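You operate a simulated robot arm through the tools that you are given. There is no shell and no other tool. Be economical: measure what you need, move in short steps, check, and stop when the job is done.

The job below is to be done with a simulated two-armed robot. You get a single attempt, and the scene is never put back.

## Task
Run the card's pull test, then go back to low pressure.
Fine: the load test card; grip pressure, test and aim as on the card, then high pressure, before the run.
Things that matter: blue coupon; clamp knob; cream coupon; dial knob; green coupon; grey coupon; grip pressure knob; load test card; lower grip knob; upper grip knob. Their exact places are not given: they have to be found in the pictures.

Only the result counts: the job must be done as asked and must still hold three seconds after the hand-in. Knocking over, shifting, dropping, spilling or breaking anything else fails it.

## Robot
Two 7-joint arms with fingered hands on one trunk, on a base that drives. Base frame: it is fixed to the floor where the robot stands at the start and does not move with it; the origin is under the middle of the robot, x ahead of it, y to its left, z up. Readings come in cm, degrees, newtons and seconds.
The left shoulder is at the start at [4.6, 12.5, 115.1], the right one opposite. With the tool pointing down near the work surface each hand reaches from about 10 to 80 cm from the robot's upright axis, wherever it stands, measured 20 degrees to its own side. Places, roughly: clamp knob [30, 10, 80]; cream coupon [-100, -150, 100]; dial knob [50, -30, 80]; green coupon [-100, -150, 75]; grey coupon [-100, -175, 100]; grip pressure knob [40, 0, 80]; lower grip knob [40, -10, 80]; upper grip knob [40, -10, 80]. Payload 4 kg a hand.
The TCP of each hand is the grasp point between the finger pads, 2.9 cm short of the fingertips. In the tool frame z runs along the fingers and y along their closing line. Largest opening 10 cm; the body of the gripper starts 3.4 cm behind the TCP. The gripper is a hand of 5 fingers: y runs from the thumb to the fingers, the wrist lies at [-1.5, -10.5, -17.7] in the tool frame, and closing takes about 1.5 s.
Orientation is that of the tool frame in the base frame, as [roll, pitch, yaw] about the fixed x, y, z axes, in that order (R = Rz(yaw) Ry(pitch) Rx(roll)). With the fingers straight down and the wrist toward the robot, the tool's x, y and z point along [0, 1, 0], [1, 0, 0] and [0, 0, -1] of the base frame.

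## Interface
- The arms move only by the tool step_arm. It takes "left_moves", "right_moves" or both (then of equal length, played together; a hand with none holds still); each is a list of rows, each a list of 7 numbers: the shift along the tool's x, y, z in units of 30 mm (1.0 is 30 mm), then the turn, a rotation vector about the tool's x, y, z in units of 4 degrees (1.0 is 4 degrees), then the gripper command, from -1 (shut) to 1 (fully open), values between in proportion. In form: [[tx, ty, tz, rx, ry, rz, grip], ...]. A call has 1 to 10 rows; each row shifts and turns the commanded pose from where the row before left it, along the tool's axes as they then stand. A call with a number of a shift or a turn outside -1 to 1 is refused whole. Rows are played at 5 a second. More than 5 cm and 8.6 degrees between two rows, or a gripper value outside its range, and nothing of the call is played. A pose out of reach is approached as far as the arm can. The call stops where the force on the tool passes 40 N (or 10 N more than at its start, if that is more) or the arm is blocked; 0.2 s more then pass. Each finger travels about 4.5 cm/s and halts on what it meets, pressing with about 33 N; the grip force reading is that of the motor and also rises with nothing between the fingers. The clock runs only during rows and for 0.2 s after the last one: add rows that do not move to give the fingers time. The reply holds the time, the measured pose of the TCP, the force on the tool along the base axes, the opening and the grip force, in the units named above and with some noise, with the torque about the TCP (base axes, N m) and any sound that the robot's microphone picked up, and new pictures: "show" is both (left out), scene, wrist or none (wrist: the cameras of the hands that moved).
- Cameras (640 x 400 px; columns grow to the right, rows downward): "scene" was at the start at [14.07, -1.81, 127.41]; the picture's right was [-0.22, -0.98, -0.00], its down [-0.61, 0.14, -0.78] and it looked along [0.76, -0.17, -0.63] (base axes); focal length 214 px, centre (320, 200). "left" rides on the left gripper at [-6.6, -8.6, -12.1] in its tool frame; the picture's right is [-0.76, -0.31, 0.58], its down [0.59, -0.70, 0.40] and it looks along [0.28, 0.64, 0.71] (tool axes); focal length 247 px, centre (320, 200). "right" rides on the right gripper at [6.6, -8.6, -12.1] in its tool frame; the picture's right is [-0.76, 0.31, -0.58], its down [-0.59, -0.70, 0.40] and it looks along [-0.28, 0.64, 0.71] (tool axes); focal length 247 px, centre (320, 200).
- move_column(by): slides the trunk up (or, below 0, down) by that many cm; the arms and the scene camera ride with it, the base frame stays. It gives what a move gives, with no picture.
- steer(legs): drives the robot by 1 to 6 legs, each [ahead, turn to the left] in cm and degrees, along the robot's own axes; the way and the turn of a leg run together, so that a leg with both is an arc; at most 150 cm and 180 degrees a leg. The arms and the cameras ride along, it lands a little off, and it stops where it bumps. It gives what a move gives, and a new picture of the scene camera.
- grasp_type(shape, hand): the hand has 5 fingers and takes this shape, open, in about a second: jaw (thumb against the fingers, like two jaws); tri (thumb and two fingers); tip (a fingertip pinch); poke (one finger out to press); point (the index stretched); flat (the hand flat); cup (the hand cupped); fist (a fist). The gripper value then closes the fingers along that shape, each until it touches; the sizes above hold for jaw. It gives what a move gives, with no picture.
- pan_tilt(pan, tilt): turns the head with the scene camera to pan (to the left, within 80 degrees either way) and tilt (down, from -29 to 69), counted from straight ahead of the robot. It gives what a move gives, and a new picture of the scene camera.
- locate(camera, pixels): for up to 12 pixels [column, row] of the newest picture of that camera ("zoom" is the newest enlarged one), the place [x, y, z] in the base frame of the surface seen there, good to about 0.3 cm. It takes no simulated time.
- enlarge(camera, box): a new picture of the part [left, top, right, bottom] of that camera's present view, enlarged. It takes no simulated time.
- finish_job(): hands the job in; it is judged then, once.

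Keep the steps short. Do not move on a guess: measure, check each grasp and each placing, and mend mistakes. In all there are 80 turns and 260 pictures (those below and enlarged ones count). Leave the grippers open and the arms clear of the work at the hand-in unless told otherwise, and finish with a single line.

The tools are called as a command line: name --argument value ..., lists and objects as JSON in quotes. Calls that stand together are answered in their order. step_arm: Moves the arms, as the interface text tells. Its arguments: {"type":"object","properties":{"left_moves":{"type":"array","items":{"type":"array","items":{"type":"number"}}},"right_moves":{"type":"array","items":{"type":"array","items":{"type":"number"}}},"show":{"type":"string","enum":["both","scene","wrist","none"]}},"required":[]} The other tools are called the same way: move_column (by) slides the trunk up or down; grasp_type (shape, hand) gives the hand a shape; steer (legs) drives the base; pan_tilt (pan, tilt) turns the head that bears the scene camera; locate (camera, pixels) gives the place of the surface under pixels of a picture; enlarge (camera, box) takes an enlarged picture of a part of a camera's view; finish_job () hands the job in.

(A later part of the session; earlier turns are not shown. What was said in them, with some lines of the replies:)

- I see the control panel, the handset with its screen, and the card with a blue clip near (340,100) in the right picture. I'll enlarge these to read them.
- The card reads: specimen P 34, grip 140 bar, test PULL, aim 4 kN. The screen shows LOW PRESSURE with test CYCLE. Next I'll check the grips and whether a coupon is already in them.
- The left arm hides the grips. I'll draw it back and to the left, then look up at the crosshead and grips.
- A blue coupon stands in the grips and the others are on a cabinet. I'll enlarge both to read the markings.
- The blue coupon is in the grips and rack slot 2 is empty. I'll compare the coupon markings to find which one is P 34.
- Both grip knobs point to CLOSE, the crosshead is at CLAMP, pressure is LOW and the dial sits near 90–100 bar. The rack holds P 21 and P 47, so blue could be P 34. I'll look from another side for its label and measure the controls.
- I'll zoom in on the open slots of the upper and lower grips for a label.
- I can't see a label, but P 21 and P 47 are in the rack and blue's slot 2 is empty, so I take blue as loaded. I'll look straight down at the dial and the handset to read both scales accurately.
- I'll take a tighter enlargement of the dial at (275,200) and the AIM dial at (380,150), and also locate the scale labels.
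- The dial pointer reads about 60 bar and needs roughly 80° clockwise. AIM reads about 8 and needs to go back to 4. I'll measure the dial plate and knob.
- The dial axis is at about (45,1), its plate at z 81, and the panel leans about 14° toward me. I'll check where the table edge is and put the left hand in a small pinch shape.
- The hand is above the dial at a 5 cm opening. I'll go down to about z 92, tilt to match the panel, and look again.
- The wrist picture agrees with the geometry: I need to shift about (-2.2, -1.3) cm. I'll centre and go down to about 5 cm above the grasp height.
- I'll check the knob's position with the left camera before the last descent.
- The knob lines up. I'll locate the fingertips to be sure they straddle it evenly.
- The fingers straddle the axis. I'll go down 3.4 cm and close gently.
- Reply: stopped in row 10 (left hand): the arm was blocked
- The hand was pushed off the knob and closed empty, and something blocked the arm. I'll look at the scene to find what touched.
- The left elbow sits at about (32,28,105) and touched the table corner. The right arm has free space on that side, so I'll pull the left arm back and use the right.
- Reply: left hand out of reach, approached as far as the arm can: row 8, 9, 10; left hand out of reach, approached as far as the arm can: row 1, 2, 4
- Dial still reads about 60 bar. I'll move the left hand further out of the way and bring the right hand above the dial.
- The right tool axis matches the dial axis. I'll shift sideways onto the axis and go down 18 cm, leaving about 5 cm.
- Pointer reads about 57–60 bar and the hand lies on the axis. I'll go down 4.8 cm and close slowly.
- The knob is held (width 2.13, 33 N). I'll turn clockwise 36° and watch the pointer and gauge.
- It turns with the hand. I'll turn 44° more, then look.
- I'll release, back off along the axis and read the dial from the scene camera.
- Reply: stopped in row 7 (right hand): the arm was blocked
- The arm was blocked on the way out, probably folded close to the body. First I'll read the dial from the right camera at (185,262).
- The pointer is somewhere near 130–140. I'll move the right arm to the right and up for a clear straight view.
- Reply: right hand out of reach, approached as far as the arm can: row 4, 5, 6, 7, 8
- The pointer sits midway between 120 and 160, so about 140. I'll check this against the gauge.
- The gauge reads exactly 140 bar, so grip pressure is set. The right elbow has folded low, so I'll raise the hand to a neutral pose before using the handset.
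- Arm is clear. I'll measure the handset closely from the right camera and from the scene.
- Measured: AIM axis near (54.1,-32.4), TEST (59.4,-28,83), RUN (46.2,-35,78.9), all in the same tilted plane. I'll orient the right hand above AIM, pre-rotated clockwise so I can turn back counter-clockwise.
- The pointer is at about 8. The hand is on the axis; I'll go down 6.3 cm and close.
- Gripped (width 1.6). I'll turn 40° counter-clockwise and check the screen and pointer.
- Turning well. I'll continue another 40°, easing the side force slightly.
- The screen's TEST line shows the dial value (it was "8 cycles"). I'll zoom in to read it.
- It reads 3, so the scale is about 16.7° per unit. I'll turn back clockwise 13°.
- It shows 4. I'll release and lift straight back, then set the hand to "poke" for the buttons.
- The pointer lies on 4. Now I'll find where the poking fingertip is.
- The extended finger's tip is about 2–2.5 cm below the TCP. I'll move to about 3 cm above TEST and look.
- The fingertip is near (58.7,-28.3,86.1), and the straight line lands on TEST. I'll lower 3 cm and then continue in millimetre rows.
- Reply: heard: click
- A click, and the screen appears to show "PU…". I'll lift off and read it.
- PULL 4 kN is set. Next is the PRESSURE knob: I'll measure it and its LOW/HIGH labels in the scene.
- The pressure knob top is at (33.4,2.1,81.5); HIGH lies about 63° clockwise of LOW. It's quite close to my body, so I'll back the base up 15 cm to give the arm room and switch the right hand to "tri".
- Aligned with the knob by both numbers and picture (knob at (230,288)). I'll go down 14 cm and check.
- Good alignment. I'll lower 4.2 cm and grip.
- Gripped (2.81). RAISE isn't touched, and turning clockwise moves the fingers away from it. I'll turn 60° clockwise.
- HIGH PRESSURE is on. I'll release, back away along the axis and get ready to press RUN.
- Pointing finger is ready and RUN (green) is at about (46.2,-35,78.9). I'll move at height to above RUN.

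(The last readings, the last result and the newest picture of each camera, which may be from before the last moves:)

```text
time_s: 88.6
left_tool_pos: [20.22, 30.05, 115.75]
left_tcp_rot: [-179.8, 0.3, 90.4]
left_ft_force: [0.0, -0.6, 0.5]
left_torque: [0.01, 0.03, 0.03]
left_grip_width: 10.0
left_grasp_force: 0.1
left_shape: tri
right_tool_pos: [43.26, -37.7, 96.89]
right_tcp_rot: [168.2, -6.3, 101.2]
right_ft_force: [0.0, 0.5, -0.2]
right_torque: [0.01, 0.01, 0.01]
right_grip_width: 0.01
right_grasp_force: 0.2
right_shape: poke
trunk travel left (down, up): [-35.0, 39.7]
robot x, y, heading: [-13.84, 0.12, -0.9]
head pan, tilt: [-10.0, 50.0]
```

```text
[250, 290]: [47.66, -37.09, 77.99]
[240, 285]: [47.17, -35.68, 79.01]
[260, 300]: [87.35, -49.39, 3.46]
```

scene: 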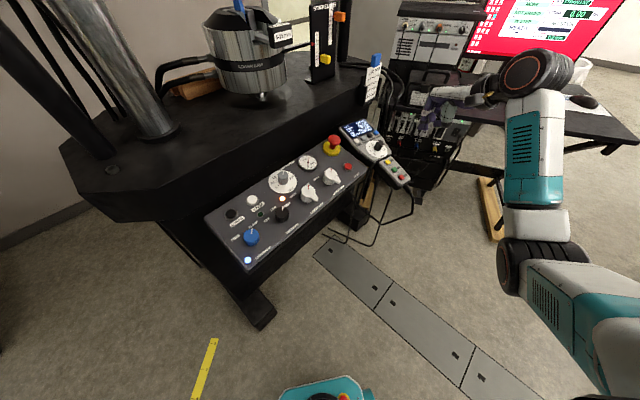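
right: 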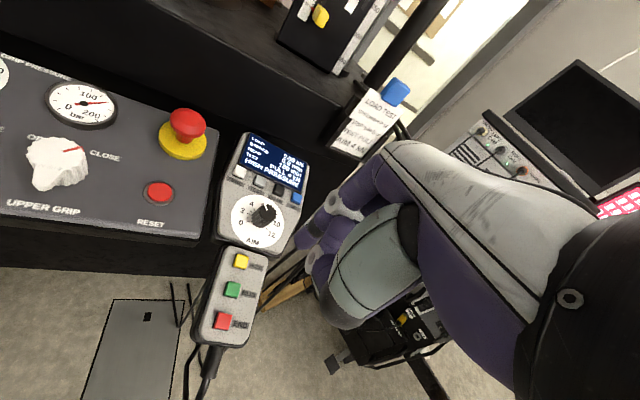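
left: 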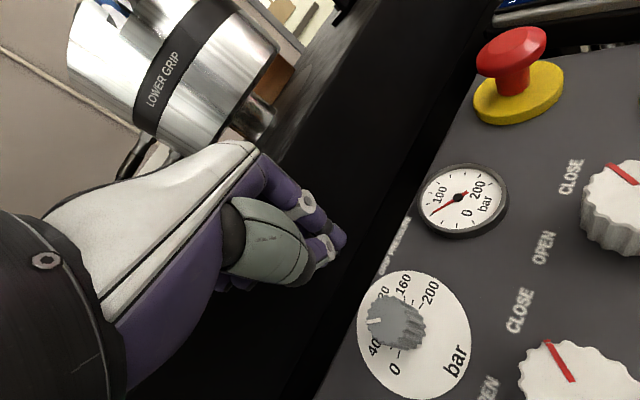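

locate --camera "right" --pixels '[[232, 287], [230, 285], [234, 290], [222, 320], [241, 259]]'

step_arm --right_moves '[[0, 0, 1, 0, 0, 0, 1], [0.15, 0, 1, 0, 0, 0, 1], [0, 0, 1, 0, 0, 0, 1], [0, 0, 0.9, 0, 0, 0, 1]]' --show "wrist"

enlarge --camera "right" --box '[220, 170, 380, 320]'

```text
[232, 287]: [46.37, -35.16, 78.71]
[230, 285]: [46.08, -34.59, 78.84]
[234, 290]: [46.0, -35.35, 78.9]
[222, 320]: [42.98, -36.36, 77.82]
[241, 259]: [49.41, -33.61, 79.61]
```

```text
time_s: 89.6
left_tool_pos: [20.21, 30.06, 115.89]
left_tcp_rot: [-179.8, 0.3, 90.4]
left_ft_force: [-0.4, -0.2, -0.9]
left_torque: [-0.02, -0.01, -0.02]
left_grip_width: 9.99
left_grasp_force: 0.0
left_shape: tri
right_tool_pos: [45.16, -35.54, 85.47]
right_tcp_rot: [168.2, -6.4, 101.2]
right_ft_force: [-0.8, 0.2, -0.6]
right_torque: [-0.01, 0.0, -0.02]
right_grip_width: 0.0
right_grasp_force: 0.0
right_shape: poke
trunk travel left (down, up): [-35.0, 39.7]
robot x, y, heading: [-14.47, 0.37, -0.7]
head pan, tilt: [-10.0, 50.0]
```

right: 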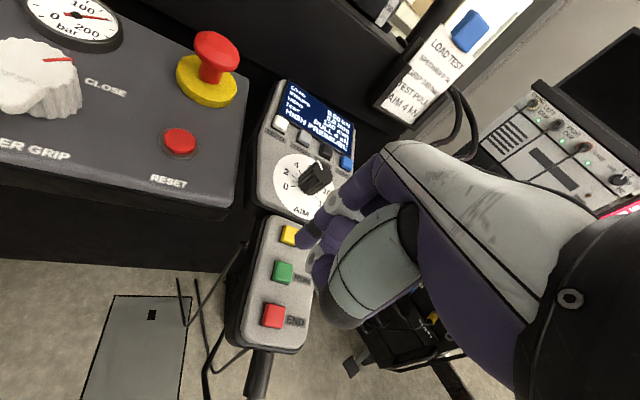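

```text
2.67 times, centred on (300, 245) of right
```

zoom: 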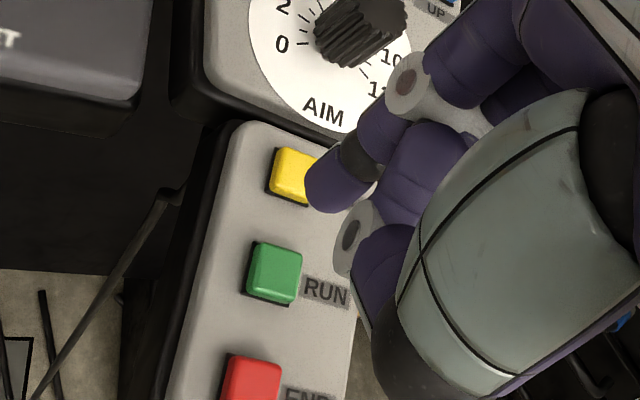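

The finger would land about 1 cm too far to the left (+y). I'll correct that, go down another 2.7 cm and check.

step_arm --right_moves '[[-0.35, -0.08, 0, 0, 0, 0, 1], [0, 0, 0.5, 0, 0, 0, 1], [0, 0, 0.4, 0, 0, 0, 1]]' --show "wrist"

enlarge --camera "right" --box '[220, 170, 380, 320]'

locate --camera "right" --pixels '[[300, 242], [298, 246], [303, 247]]'

```text
time_s: 90.4
left_tool_pos: [20.26, 30.17, 115.84]
left_tcp_rot: [-179.8, 0.3, 90.4]
left_ft_force: [-0.6, 0.4, -0.2]
left_torque: [-0.01, -0.01, 0.01]
left_grip_width: 9.99
left_grasp_force: 0.0
left_shape: tri
right_tool_pos: [45.6, -36.23, 82.82]
right_tcp_rot: [168.1, -6.3, 101.2]
right_ft_force: [-0.2, -0.2, 0.2]
right_torque: [-0.03, -0.01, 0.0]
right_grip_width: 0.01
right_grasp_force: 0.0
right_shape: poke
trunk travel left (down, up): [-35.0, 39.7]
robot x, y, heading: [-14.28, 0.14, -1.0]
head pan, tilt: [-10.0, 50.0]
```

right: 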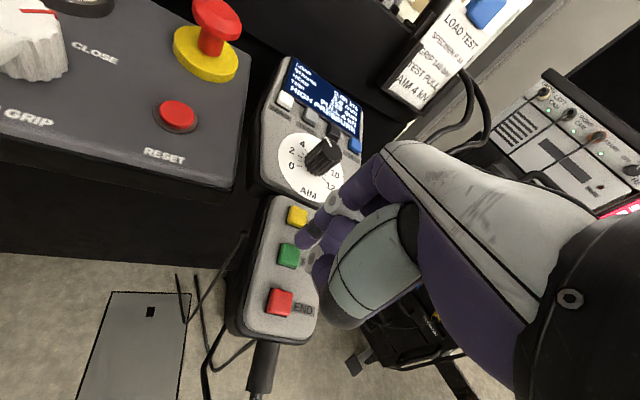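

```text
2.67 times, centred on (300, 245) of right
```

zoom: 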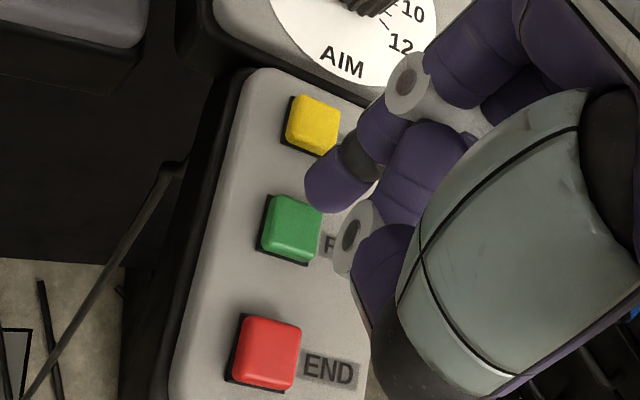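

```text
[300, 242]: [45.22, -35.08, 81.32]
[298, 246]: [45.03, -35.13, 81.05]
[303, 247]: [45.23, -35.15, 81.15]
```

It lines up with RUN. I'll press gently.

step_arm --right_moves '[[0, 0, 0.35, 0, 0, 0, 1], [0, 0, 0.25, 0, 0, 0, 1], [0, 0, 0.1, 0, 0, 0, 1], [0, 0, 0.08, 0, 0, 0, 1]]' --show "wrist"

enlarge --camera "scene" --box '[340, 110, 420, 190]'

```text
time_s: 91.4
left_tool_pos: [20.04, 30.17, 115.9]
left_tcp_rot: [-179.9, 0.3, 90.5]
left_ft_force: [-1.0, -0.1, -0.2]
left_torque: [0.0, -0.02, -0.02]
left_grip_width: 9.97
left_grasp_force: 0.1
left_shape: tri
right_tool_pos: [46.1, -35.8, 80.93]
right_tcp_rot: [167.8, -6.2, 101.2]
right_ft_force: [-5.1, -1.4, 16.1]
right_torque: [0.0, -0.02, 0.05]
right_grip_width: 0.0
right_grasp_force: 0.0
right_shape: poke
trunk travel left (down, up): [-35.0, 39.7]
robot x, y, heading: [-14.41, -0.04, -0.9]
head pan, tilt: [-10.0, 50.0]
heard: click
```

right: 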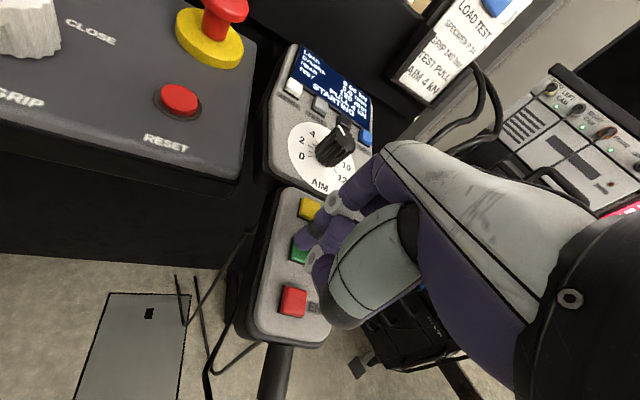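

```text
5.00 times, centred on (380, 150) of scene
```

zoom: 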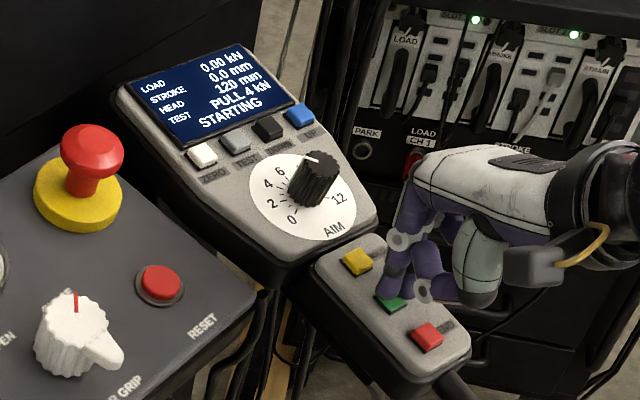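

The screen says STARTING. I'll lift off and wait while the test runs.

step_arm --right_moves '[[0, 0, -1, 0, 0, 0, 1], [0, 0, -1, 0, 0, 0, 1], [0, 0, -1, 0, 0, 0, 1], [0, 0, -1, 0, 0, 0, 1], [0, 0, -1, 0, 0, 0, 1], [0, 0, 0, 0, 0, 0, 1], [0, 0, 0, 0, 0, 0, 1], [0, 0, 0, 0, 0, 0, 1]]' --show "none"

enlarge --camera "scene" --box '[335, 110, 400, 160]'

step_arm --right_moves '[[0, 0, 0, 0, 0, 0, 1], [0, 0, 0, 0, 0, 0, 1], [0, 0, 0, 0, 0, 0, 1], [0, 0, 0, 0, 0, 0, 1], [0, 0, 0, 0, 0, 0, 1], [0, 0, 0, 0, 0, 0, 1], [0, 0, 0, 0, 0, 0, 1], [0, 0, 0, 0, 0, 0, 1], [0, 0, 0, 0, 0, 0, 1], [0, 0, 0, 0, 0, 0, 1]]' --show "none"

enlarge --camera "scene" --box '[335, 110, 400, 160]'

```text
time_s: 93.2
left_tool_pos: [20.14, 30.05, 115.87]
left_tcp_rot: [-179.8, 0.2, 90.5]
left_ft_force: [0.3, 0.2, 0.6]
left_torque: [-0.02, 0.0, 0.0]
left_grip_width: 9.96
left_grasp_force: 0.1
left_shape: tri
right_tool_pos: [43.16, -37.97, 95.19]
right_tcp_rot: [168.2, -6.2, 101.3]
right_ft_force: [-0.8, 0.4, -0.4]
right_torque: [-0.01, 0.01, 0.01]
right_grip_width: 0.0
right_grasp_force: 0.1
right_shape: poke
trunk travel left (down, up): [-35.0, 39.7]
robot x, y, heading: [-14.38, 0.15, -0.9]
head pan, tilt: [-10.0, 50.0]
```

```text
8.00 times, centred on (368, 135) of scene
```

zoom: 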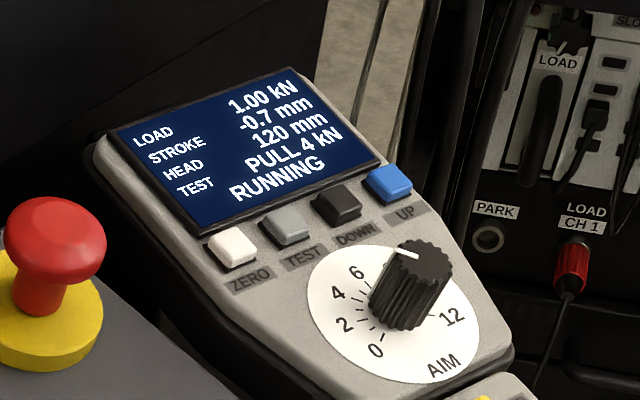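

```text
time_s: 95.4
left_tool_pos: [20.14, 30.14, 115.77]
left_tcp_rot: [-179.8, 0.3, 90.5]
left_ft_force: [-0.5, 0.6, 0.3]
left_torque: [0.05, -0.02, 0.01]
left_grip_width: 9.97
left_grasp_force: 0.0
left_shape: tri
right_tool_pos: [43.23, -37.94, 95.14]
right_tcp_rot: [168.3, -6.3, 101.1]
right_ft_force: [0.4, -0.4, -0.7]
right_torque: [-0.02, 0.04, 0.0]
right_grip_width: 0.0
right_grasp_force: 0.1
right_shape: poke
trunk travel left (down, up): [-35.0, 39.7]
robot x, y, heading: [-14.39, 0.12, -0.8]
head pan, tilt: [-10.0, 50.0]
```

```text
8.00 times, centred on (368, 135) of scene
```

zoom: 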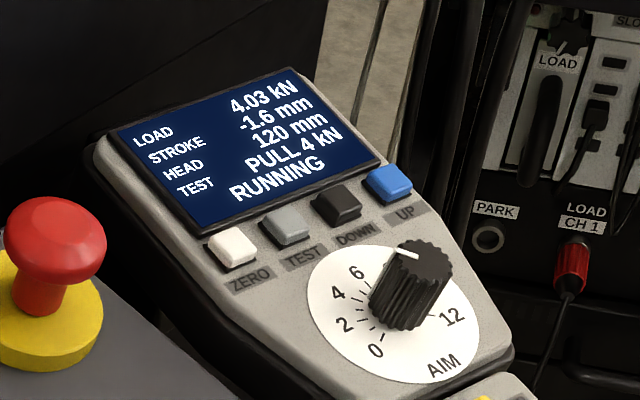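

Load has reached 4.03 kN and it is still RUNNING. I'll keep waiting.

step_arm --right_moves '[[0, 0, 0, 0, 0, 0, 1], [0, 0, 0, 0, 0, 0, 1], [0, 0, 0, 0, 0, 0, 1], [0, 0, 0, 0, 0, 0, 1], [0, 0, 0, 0, 0, 0, 1], [0, 0, 0, 0, 0, 0, 1], [0, 0, 0, 0, 0, 0, 1], [0, 0, 0, 0, 0, 0, 1], [0, 0, 0, 0, 0, 0, 1], [0, 0, 0, 0, 0, 0, 1]]' --show "none"

enlarge --camera "scene" --box '[335, 110, 400, 160]'

step_arm --right_moves '[[0, 0, 0, 0, 0, 0, 1], [0, 0, 0, 0, 0, 0, 1], [0, 0, 0, 0, 0, 0, 1], [0, 0, 0, 0, 0, 0, 1], [0, 0, 0, 0, 0, 0, 1], [0, 0, 0, 0, 0, 0, 1], [0, 0, 0, 0, 0, 0, 1], [0, 0, 0, 0, 0, 0, 1], [0, 0, 0, 0, 0, 0, 1], [0, 0, 0, 0, 0, 0, 1]]' --show "none"

enlarge --camera "scene" --box '[335, 110, 400, 160]'

```text
time_s: 97.6
left_tool_pos: [20.09, 30.06, 115.75]
left_tcp_rot: [-179.8, 0.3, 90.3]
left_ft_force: [0.4, 0.3, 0.3]
left_torque: [0.01, -0.02, 0.01]
left_grip_width: 9.96
left_grasp_force: 0.0
left_shape: tri
right_tool_pos: [42.9, -38.14, 95.32]
right_tcp_rot: [168.2, -6.3, 101.2]
right_ft_force: [0.2, -0.1, 0.2]
right_torque: [0.03, 0.01, -0.02]
right_grip_width: 0.0
right_grasp_force: 0.1
right_shape: poke
trunk travel left (down, up): [-35.0, 39.7]
robot x, y, heading: [-13.99, 0.15, -1.0]
head pan, tilt: [-10.0, 50.0]
```

```text
8.00 times, centred on (368, 135) of scene
```

zoom: 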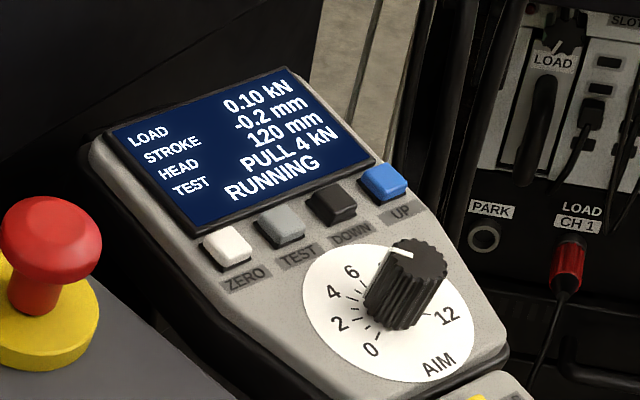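

```text
time_s: 99.8
left_tool_pos: [20.18, 30.06, 115.74]
left_tcp_rot: [-179.9, 0.3, 90.4]
left_ft_force: [-0.3, -0.4, 0.6]
left_torque: [0.01, -0.02, -0.03]
left_grip_width: 9.98
left_grasp_force: 0.0
left_shape: tri
right_tool_pos: [43.09, -38.01, 95.29]
right_tcp_rot: [168.2, -6.2, 101.2]
right_ft_force: [0.9, -0.3, 0.6]
right_torque: [0.0, 0.03, 0.02]
right_grip_width: 0.0
right_grasp_force: 0.0
right_shape: poke
trunk travel left (down, up): [-35.0, 39.7]
robot x, y, heading: [-14.52, 0.36, -1.1]
head pan, tilt: [-10.0, 50.0]
```

```text
8.00 times, centred on (368, 135) of scene
```

zoom: 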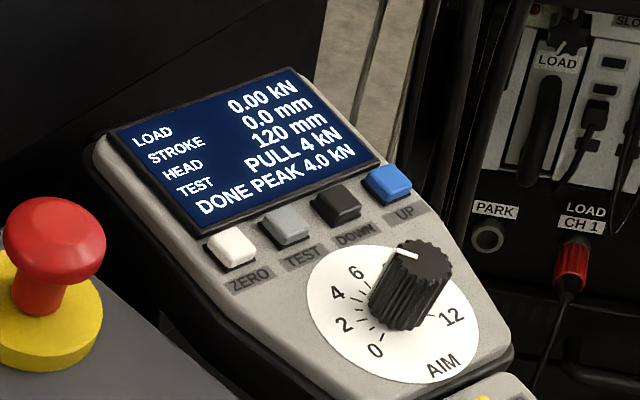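

DONE, peak 4.0 kN. Now the pressure goes back to LOW: tri shape, and move over the PRESSURE knob again.

grasp_type --hand "right" --shape "tri"

step_arm --right_moves '[[0, 0, -0.7, 0, 0, 0, 0.1], [1, -0.14, 0, 0, 0, 0, 0.1], [1, -0.14, 0, 0, 0, 0, 0.1], [1, -0.14, 0, 0, 0, 0, 0.1], [1, -0.14, 0, 0, 0, 0, 0.1], [1, -0.14, 0, 0, 0, 0, 0.1], [1, -0.14, 0, 0, 0, 0, 0.1], [1, -0.14, 0, 0, 0, 0, 0.1], [1, -0.14, 0, 0, 0, 0, 0.1], [1, -0.14, 0, 0, 0, 0, 0.1]]' --show "none"

step_arm --right_moves '[[1, -0.14, 0, 0, 0, 0, 0.1], [1, -0.14, 0, 0, 0, 0, 0.1], [1, -0.14, 0, 0, 0, 0, 0.1], [1, -0.14, 0, 0, 0, 0, 0.1], [0.1, 0, 0, 0, 0, 1, 0.1], [0, 0, 0, 0, 0, 1, 0.1], [0, 0, 0, 0, 0, 1, 0.1], [0, 0, 0, 0, 0, 1, 0.1]]'

enlarge --camera "right" --box '[100, 200, 340, 350]'

```text
time_s: 100.7
left_tool_pos: [20.24, 30.1, 115.78]
left_tcp_rot: [-179.7, 0.3, 90.4]
left_ft_force: [-0.8, -0.2, 0.2]
left_torque: [0.02, -0.01, 0.0]
left_grip_width: 9.96
left_grasp_force: 0.1
left_shape: tri
right_tool_pos: [43.17, -38.1, 95.21]
right_tcp_rot: [168.2, -6.3, 101.2]
right_ft_force: [0.4, 0.3, -0.8]
right_torque: [0.01, 0.01, -0.03]
right_grip_width: 9.96
right_grasp_force: 0.1
right_shape: tri
trunk travel left (down, up): [-35.0, 39.7]
robot x, y, heading: [-14.15, 0.04, -0.9]
head pan, tilt: [-10.0, 50.0]
```

```text
time_s: 102.9
left_tool_pos: [20.16, 30.22, 115.82]
left_tcp_rot: [-179.8, 0.3, 90.3]
left_ft_force: [0.3, -0.2, -0.2]
left_torque: [-0.01, 0.01, -0.03]
left_grip_width: 10.01
left_grasp_force: 0.1
left_shape: tri
right_tool_pos: [33.96, -12.64, 99.6]
right_tcp_rot: [168.4, -6.2, 101.2]
right_ft_force: [-0.5, 0.0, 0.3]
right_torque: [-0.01, -0.01, -0.02]
right_grip_width: 5.52
right_grasp_force: 0.0
right_shape: tri
trunk travel left (down, up): [-35.0, 39.7]
robot x, y, heading: [-14.29, 0.34, -0.9]
head pan, tilt: [-10.0, 50.0]
```

```text
time_s: 104.7
left_tool_pos: [20.28, 30.26, 115.79]
left_tcp_rot: [-179.8, 0.3, 90.4]
left_ft_force: [0.5, 0.2, 0.3]
left_torque: [-0.02, -0.02, 0.0]
left_grip_width: 9.97
left_grasp_force: 0.0
left_shape: tri
right_tool_pos: [30.15, -1.1, 100.33]
right_tcp_rot: [170.5, -9.2, 85.3]
right_ft_force: [-0.4, -0.3, 0.3]
right_torque: [0.02, 0.03, 0.02]
right_grip_width: 5.51
right_grasp_force: 0.1
right_shape: tri
trunk travel left (down, up): [-35.0, 39.7]
robot x, y, heading: [-14.43, 0.28, -0.9]
head pan, tilt: [-10.0, 50.0]
```

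scene: 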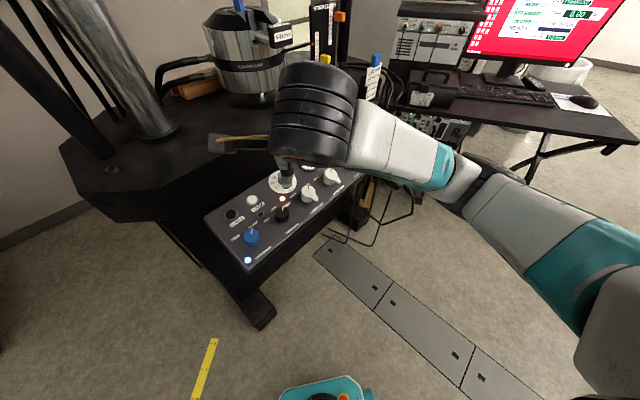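
right: 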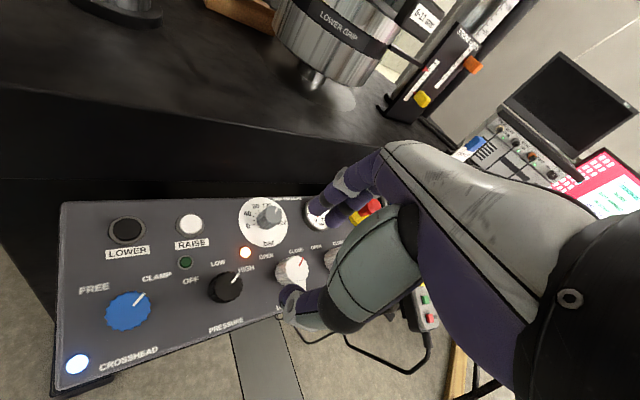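

```text
2.67 times, centred on (220, 275) of right
```

zoom: 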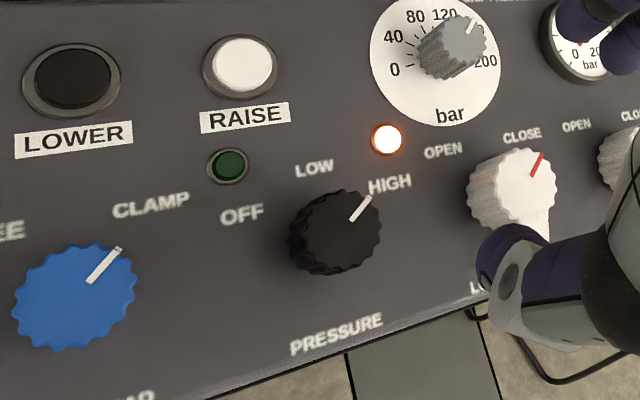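

Pointer at HIGH, amber lamp lit. I'll centre over the knob and lower to just above it.

step_arm --right_moves '[[0.13, -0.06, 0, 0, 0, 0, 0.1], [0, 0, 1, 0, 0, 0, 0.1], [0, 0, 1, 0, 0, 0, 0.1], [0, 0, 1, 0, 0, 0, 0.1], [0, 0, 1, 0, 0, 0, 0.1], [0, 0, 0.7, 0, 0, 0, 0.1]]' --show "wrist"

enlarge --camera "right" --box '[200, 170, 400, 330]'

```text
time_s: 106.1
left_tool_pos: [20.32, 30.15, 115.87]
left_tcp_rot: [-179.8, 0.3, 90.4]
left_ft_force: [-0.2, 0.1, -0.8]
left_torque: [0.02, 0.02, -0.01]
left_grip_width: 9.95
left_grasp_force: 0.0
left_shape: tri
right_tool_pos: [32.45, 1.22, 86.82]
right_tcp_rot: [170.4, -9.1, 85.4]
right_ft_force: [-0.6, -0.2, -0.2]
right_torque: [-0.02, -0.01, -0.01]
right_grip_width: 5.51
right_grasp_force: 0.1
right_shape: tri
trunk travel left (down, up): [-35.0, 39.7]
robot x, y, heading: [-14.36, 0.39, -1.0]
head pan, tilt: [-10.0, 50.0]
```

right: 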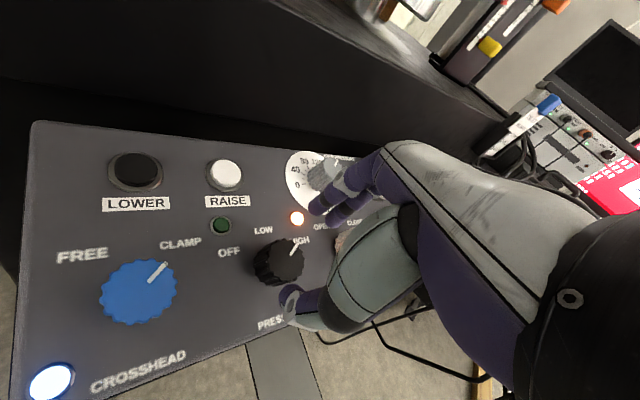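

```text
2.50 times, centred on (300, 250) of right
```

zoom: 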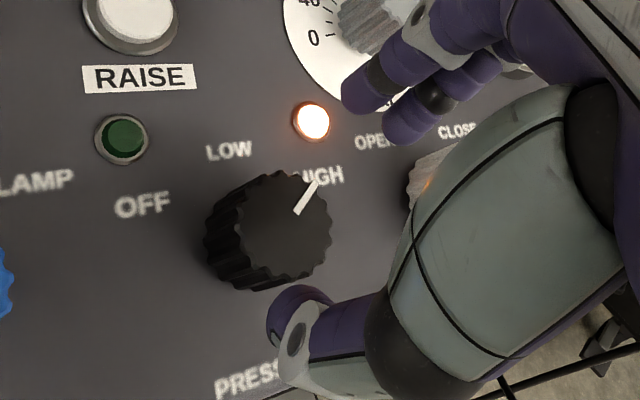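

Well centred, with fingers clear of the dial. I'll lower and grip.

step_arm --right_moves '[[0, 0, 0.4, 0, 0, 0, 0.1], [0, 0, 0.4, 0, 0, 0, 0.1], [0, 0, 0.4, 0, 0, 0, 0.1], [0, 0, 0.35, 0, 0, 0, 0], [0, 0, 0, 0, 0, 0, -0.2], [0, 0, 0, 0, 0, 0, -0.4], [0, 0, 0, 0, 0, 0, -0.5], [0, 0, 0, 0, 0, 0, -0.6], [0, 0, 0, 0, 0, 0, -0.7], [0, 0, 0, 0, 0, 0, -0.8]]' --show "wrist"

```text
time_s: 108.3
left_tool_pos: [20.12, 30.13, 115.74]
left_tcp_rot: [-179.8, 0.2, 90.5]
left_ft_force: [0.5, 0.6, 0.0]
left_torque: [0.03, -0.01, -0.02]
left_grip_width: 9.97
left_grasp_force: 0.1
left_shape: tri
right_tool_pos: [33.36, 2.03, 82.22]
right_tcp_rot: [170.5, -9.1, 85.3]
right_ft_force: [0.5, 0.6, -2.4]
right_torque: [0.04, -0.05, 0.01]
right_grip_width: 2.81
right_grasp_force: 32.6
right_shape: tri
trunk travel left (down, up): [-35.0, 39.7]
robot x, y, heading: [-13.92, 0.33, -0.8]
head pan, tilt: [-10.0, 50.0]
```

right: 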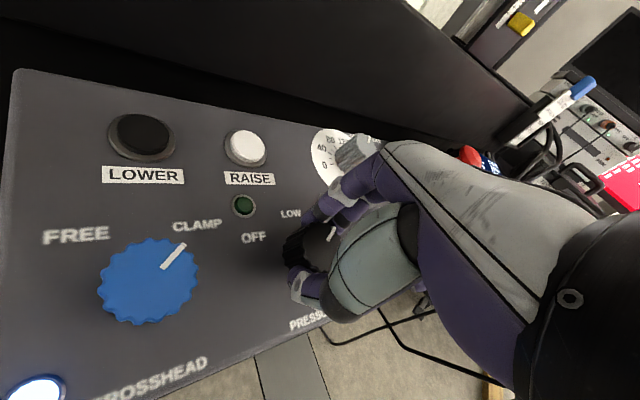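

Gripped. I'll turn 52° counter-clockwise, then check before finishing so as not to overshoot to OFF.

step_arm --right_moves '[[0, 0, 0, 0, 0, -1, -0.8], [0, 0, 0, 0, 0, -1, -0.8], [0, 0, 0, 0, 0, -1, -0.8], [0, 0, 0, 0, 0, -1, -0.8], [0, 0, 0, 0, 0, -1, -0.8], [0, 0, 0, 0, 0, -1, -0.8], [0, 0, 0, 0, 0, -1, -0.8], [0, 0, 0, 0, 0, -1, -0.8], [0, 0, 0, 0, 0, -1, -0.8], [0, 0, 0, 0, 0, -1, -0.8]]' --show "none"

step_arm --right_moves '[[0, 0, 0, 0, 0, -1, -0.8], [0, 0, 0, 0, 0, -1, -0.8], [0, 0, 0, 0, 0, -1, -0.8], [0, 0, 0, 0, 0, 0, -0.8]]'

enlarge --camera "right" --box '[220, 160, 420, 320]'

enlarge --camera "scene" --box '[335, 110, 400, 160]'

```text
time_s: 110.5
left_tool_pos: [20.21, 30.19, 115.79]
left_tcp_rot: [-179.8, 0.3, 90.3]
left_ft_force: [0.9, 0.9, 1.0]
left_torque: [-0.02, 0.04, 0.0]
left_grip_width: 9.99
left_grasp_force: 0.0
left_shape: tri
right_tool_pos: [33.3, 2.1, 82.1]
right_tcp_rot: [166.8, -1.0, 124.8]
right_ft_force: [2.0, -1.7, -2.9]
right_torque: [0.0, -0.08, -0.06]
right_grip_width: 2.78
right_grasp_force: 33.6
right_shape: tri
trunk travel left (down, up): [-35.0, 39.7]
robot x, y, heading: [-14.16, 0.68, -0.8]
head pan, tilt: [-10.0, 50.0]
```

```text
time_s: 111.5
left_tool_pos: [20.18, 30.06, 115.76]
left_tcp_rot: [-179.8, 0.3, 90.4]
left_ft_force: [-0.1, 0.6, 0.6]
left_torque: [0.02, -0.05, 0.0]
left_grip_width: 9.96
left_grasp_force: 0.2
left_shape: tri
right_tool_pos: [33.29, 2.07, 82.09]
right_tcp_rot: [166.7, 1.7, 136.4]
right_ft_force: [0.6, -0.3, -7.4]
right_torque: [0.0, -0.02, -0.06]
right_grip_width: 2.78
right_grasp_force: 32.6
right_shape: tri
trunk travel left (down, up): [-35.0, 39.7]
robot x, y, heading: [-14.13, -0.01, -0.8]
head pan, tilt: [-10.0, 50.0]
```

scene: 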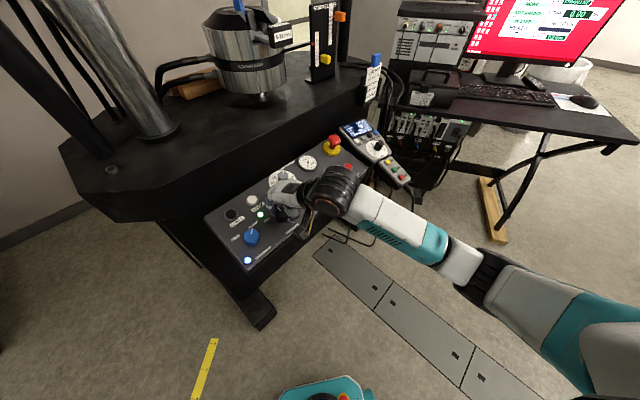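
right: 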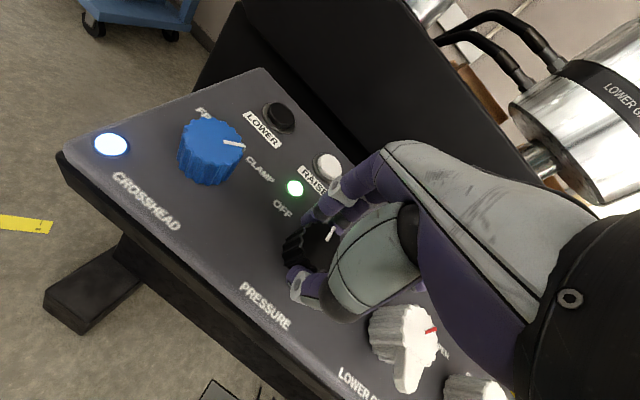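

```text
2.50 times, centred on (320, 240) of right
```

zoom: 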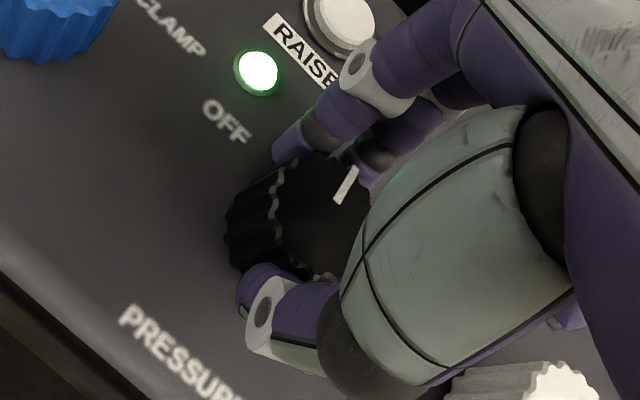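

```text
8.00 times, centred on (368, 135) of scene
```

zoom: 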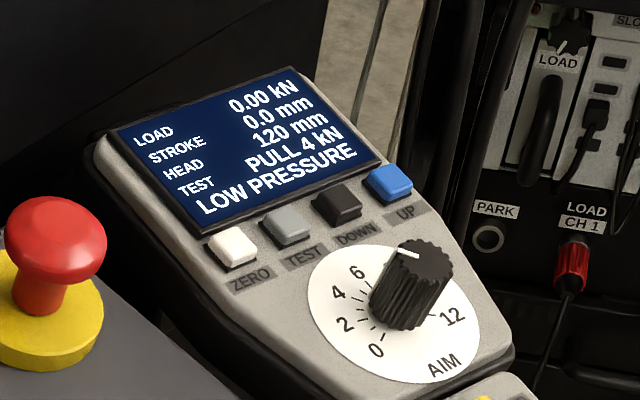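

LOW PRESSURE is back on and the green lamp is lit. I'll add 3° to centre it, release and withdraw.

step_arm --right_moves '[[0, 0, 0, 0, 0, -0.8, -0.8], [0, 0, 0, 0, 0, 0, -0.4], [0, 0, 0, 0, 0, 0, 0], [0, 0, 0, 0, 0, 0, 0.2], [0, 0, -0.5, 0, 0, 0, 0.2], [0, 0, -1, 0, 0, 0, 0.3], [0, 0, -1, 0, 0, 0, 0.5], [0, 0, -1, 0, 0, 0, 1], [0, 0, -1, 0, 0, 0, 1], [0, 0, -1, 0, 0, 0, 1]]' --show "none"

step_arm --right_moves '[[0, 0, -1, 0, 0, 1, 1], [0, 0, -1, 0, 0, 1, 1], [-0.5, 0, 0, 0, 0, 1, 1], [-1, 0, 0, 0, 0, 1, 1], [-1, 0, 0, 0, 0, 1, 1], [-1, 0, 0, 0, 0, 1, 1], [-1, 0, 0, 0, 0, 1, 1], [-1, 0, 0, 0, 0, 1, 1], [-1, 0, 0, 0, 0, 1, 1], [-1, 0, 0, 0, 0, 1, 1]]' --show "scene"

enlarge --camera "scene" --box '[200, 110, 420, 260]'

enlarge --camera "scene" --box '[255, 140, 335, 230]'

```text
time_s: 113.7
left_tool_pos: [20.11, 30.03, 115.85]
left_tcp_rot: [-179.8, 0.3, 90.4]
left_ft_force: [0.6, 0.0, -0.3]
left_torque: [-0.02, 0.01, -0.01]
left_grip_width: 9.98
left_grasp_force: 0.0
left_shape: tri
right_tool_pos: [30.04, -0.27, 98.55]
right_tcp_rot: [167.0, 2.5, 139.3]
right_ft_force: [0.2, 0.4, 0.5]
right_torque: [-0.01, -0.01, 0.01]
right_grip_width: 9.98
right_grasp_force: 0.0
right_shape: tri
trunk travel left (down, up): [-35.0, 39.7]
robot x, y, heading: [-14.19, 0.15, -1.1]
head pan, tilt: [-10.0, 50.0]
```

```text
time_s: 115.9
left_tool_pos: [20.12, 30.06, 115.77]
left_tcp_rot: [-179.8, 0.2, 90.4]
left_ft_force: [0.3, -0.2, 0.0]
left_torque: [0.04, -0.01, 0.01]
left_grip_width: 9.99
left_grasp_force: 0.0
left_shape: tri
right_tool_pos: [39.34, -21.05, 103.02]
right_tcp_rot: [168.4, -6.5, 100.4]
right_ft_force: [-0.3, -0.1, -0.7]
right_torque: [-0.01, -0.01, -0.02]
right_grip_width: 10.01
right_grasp_force: 0.0
right_shape: tri
trunk travel left (down, up): [-35.0, 39.7]
robot x, y, heading: [-14.39, 0.45, -0.9]
head pan, tilt: [-10.0, 50.0]
```

scene: 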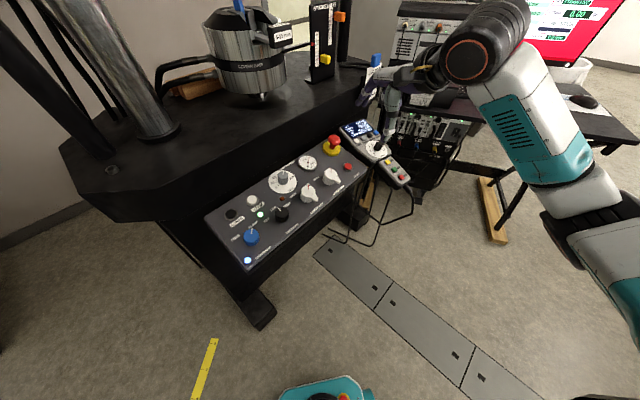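

```text
2.67 times, centred on (310, 185) of scene
```

zoom: 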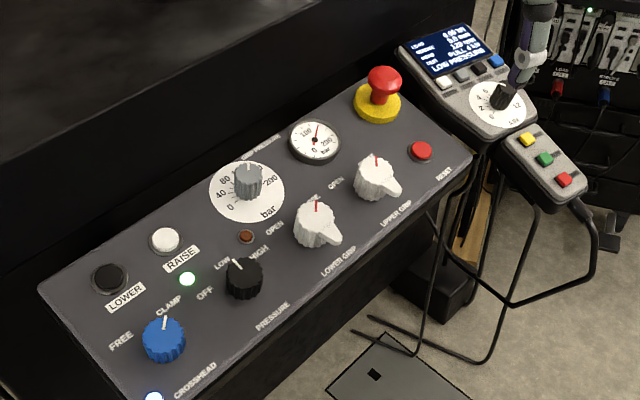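

```text
4.44 times, centred on (295, 185) of scene
```

zoom: 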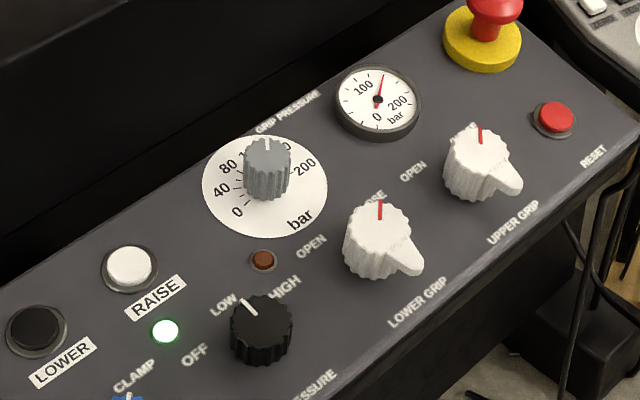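

Knob on LOW, gauge at 140, screen on LOW PRESSURE. I'll move the right arm fully clear to the side and up.

step_arm --right_moves '[[0, 0, -1, 0, 0, 0, 1], [0, 0, -1, 0, 0, 0, 1], [-1, 0, -1, 0, 0, 0, 1], [-1, -0.5, 0, 0, 0, 0, 1], [-1, -0.5, 0, 0, 0, 0, 1], [-1, -0.5, 0, 0, 0, 0, 1], [-1, -1, 0, 0, 0, 0, 1], [0, -1, 0, 0, 0, 0, 1]]' --show "scene"

enlarge --camera "scene" --box '[335, 110, 420, 190]'

```text
time_s: 117.7
left_tool_pos: [20.16, 30.13, 115.72]
left_tcp_rot: [-179.8, 0.3, 90.4]
left_ft_force: [-0.1, 0.2, 0.4]
left_torque: [0.05, 0.0, 0.01]
left_grip_width: 9.99
left_grasp_force: 0.0
left_shape: tri
right_tool_pos: [30.61, -38.53, 108.03]
right_tcp_rot: [168.3, -6.4, 100.5]
right_ft_force: [0.2, -0.6, 0.1]
right_torque: [0.0, 0.01, 0.0]
right_grip_width: 9.97
right_grasp_force: 0.1
right_shape: tri
trunk travel left (down, up): [-35.0, 39.7]
robot x, y, heading: [-14.43, 0.27, -0.7]
head pan, tilt: [-10.0, 50.0]
```

scene: 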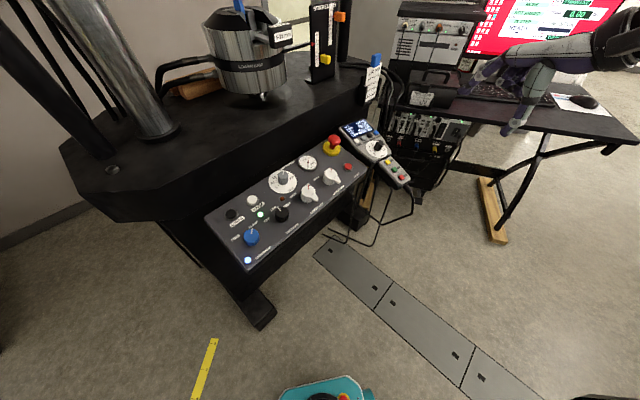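

```text
5.00 times, centred on (378, 150) of scene
```

zoom: 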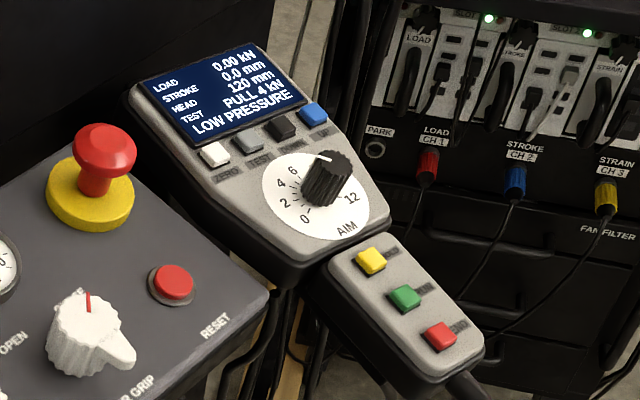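

The test is done, the machine is at low pressure, and both hands are open and clear. I'm handing in.

finish_job

```text
The job is handed in.
```

The card's pull test ran at 140 bar grip pressure and peaked at 4.0 kN, and the machine is back on low pressure; I took the already-loaded blue coupon as P 34 without seeing its label, and the left elbow bumped the table corner once with no visible effect.
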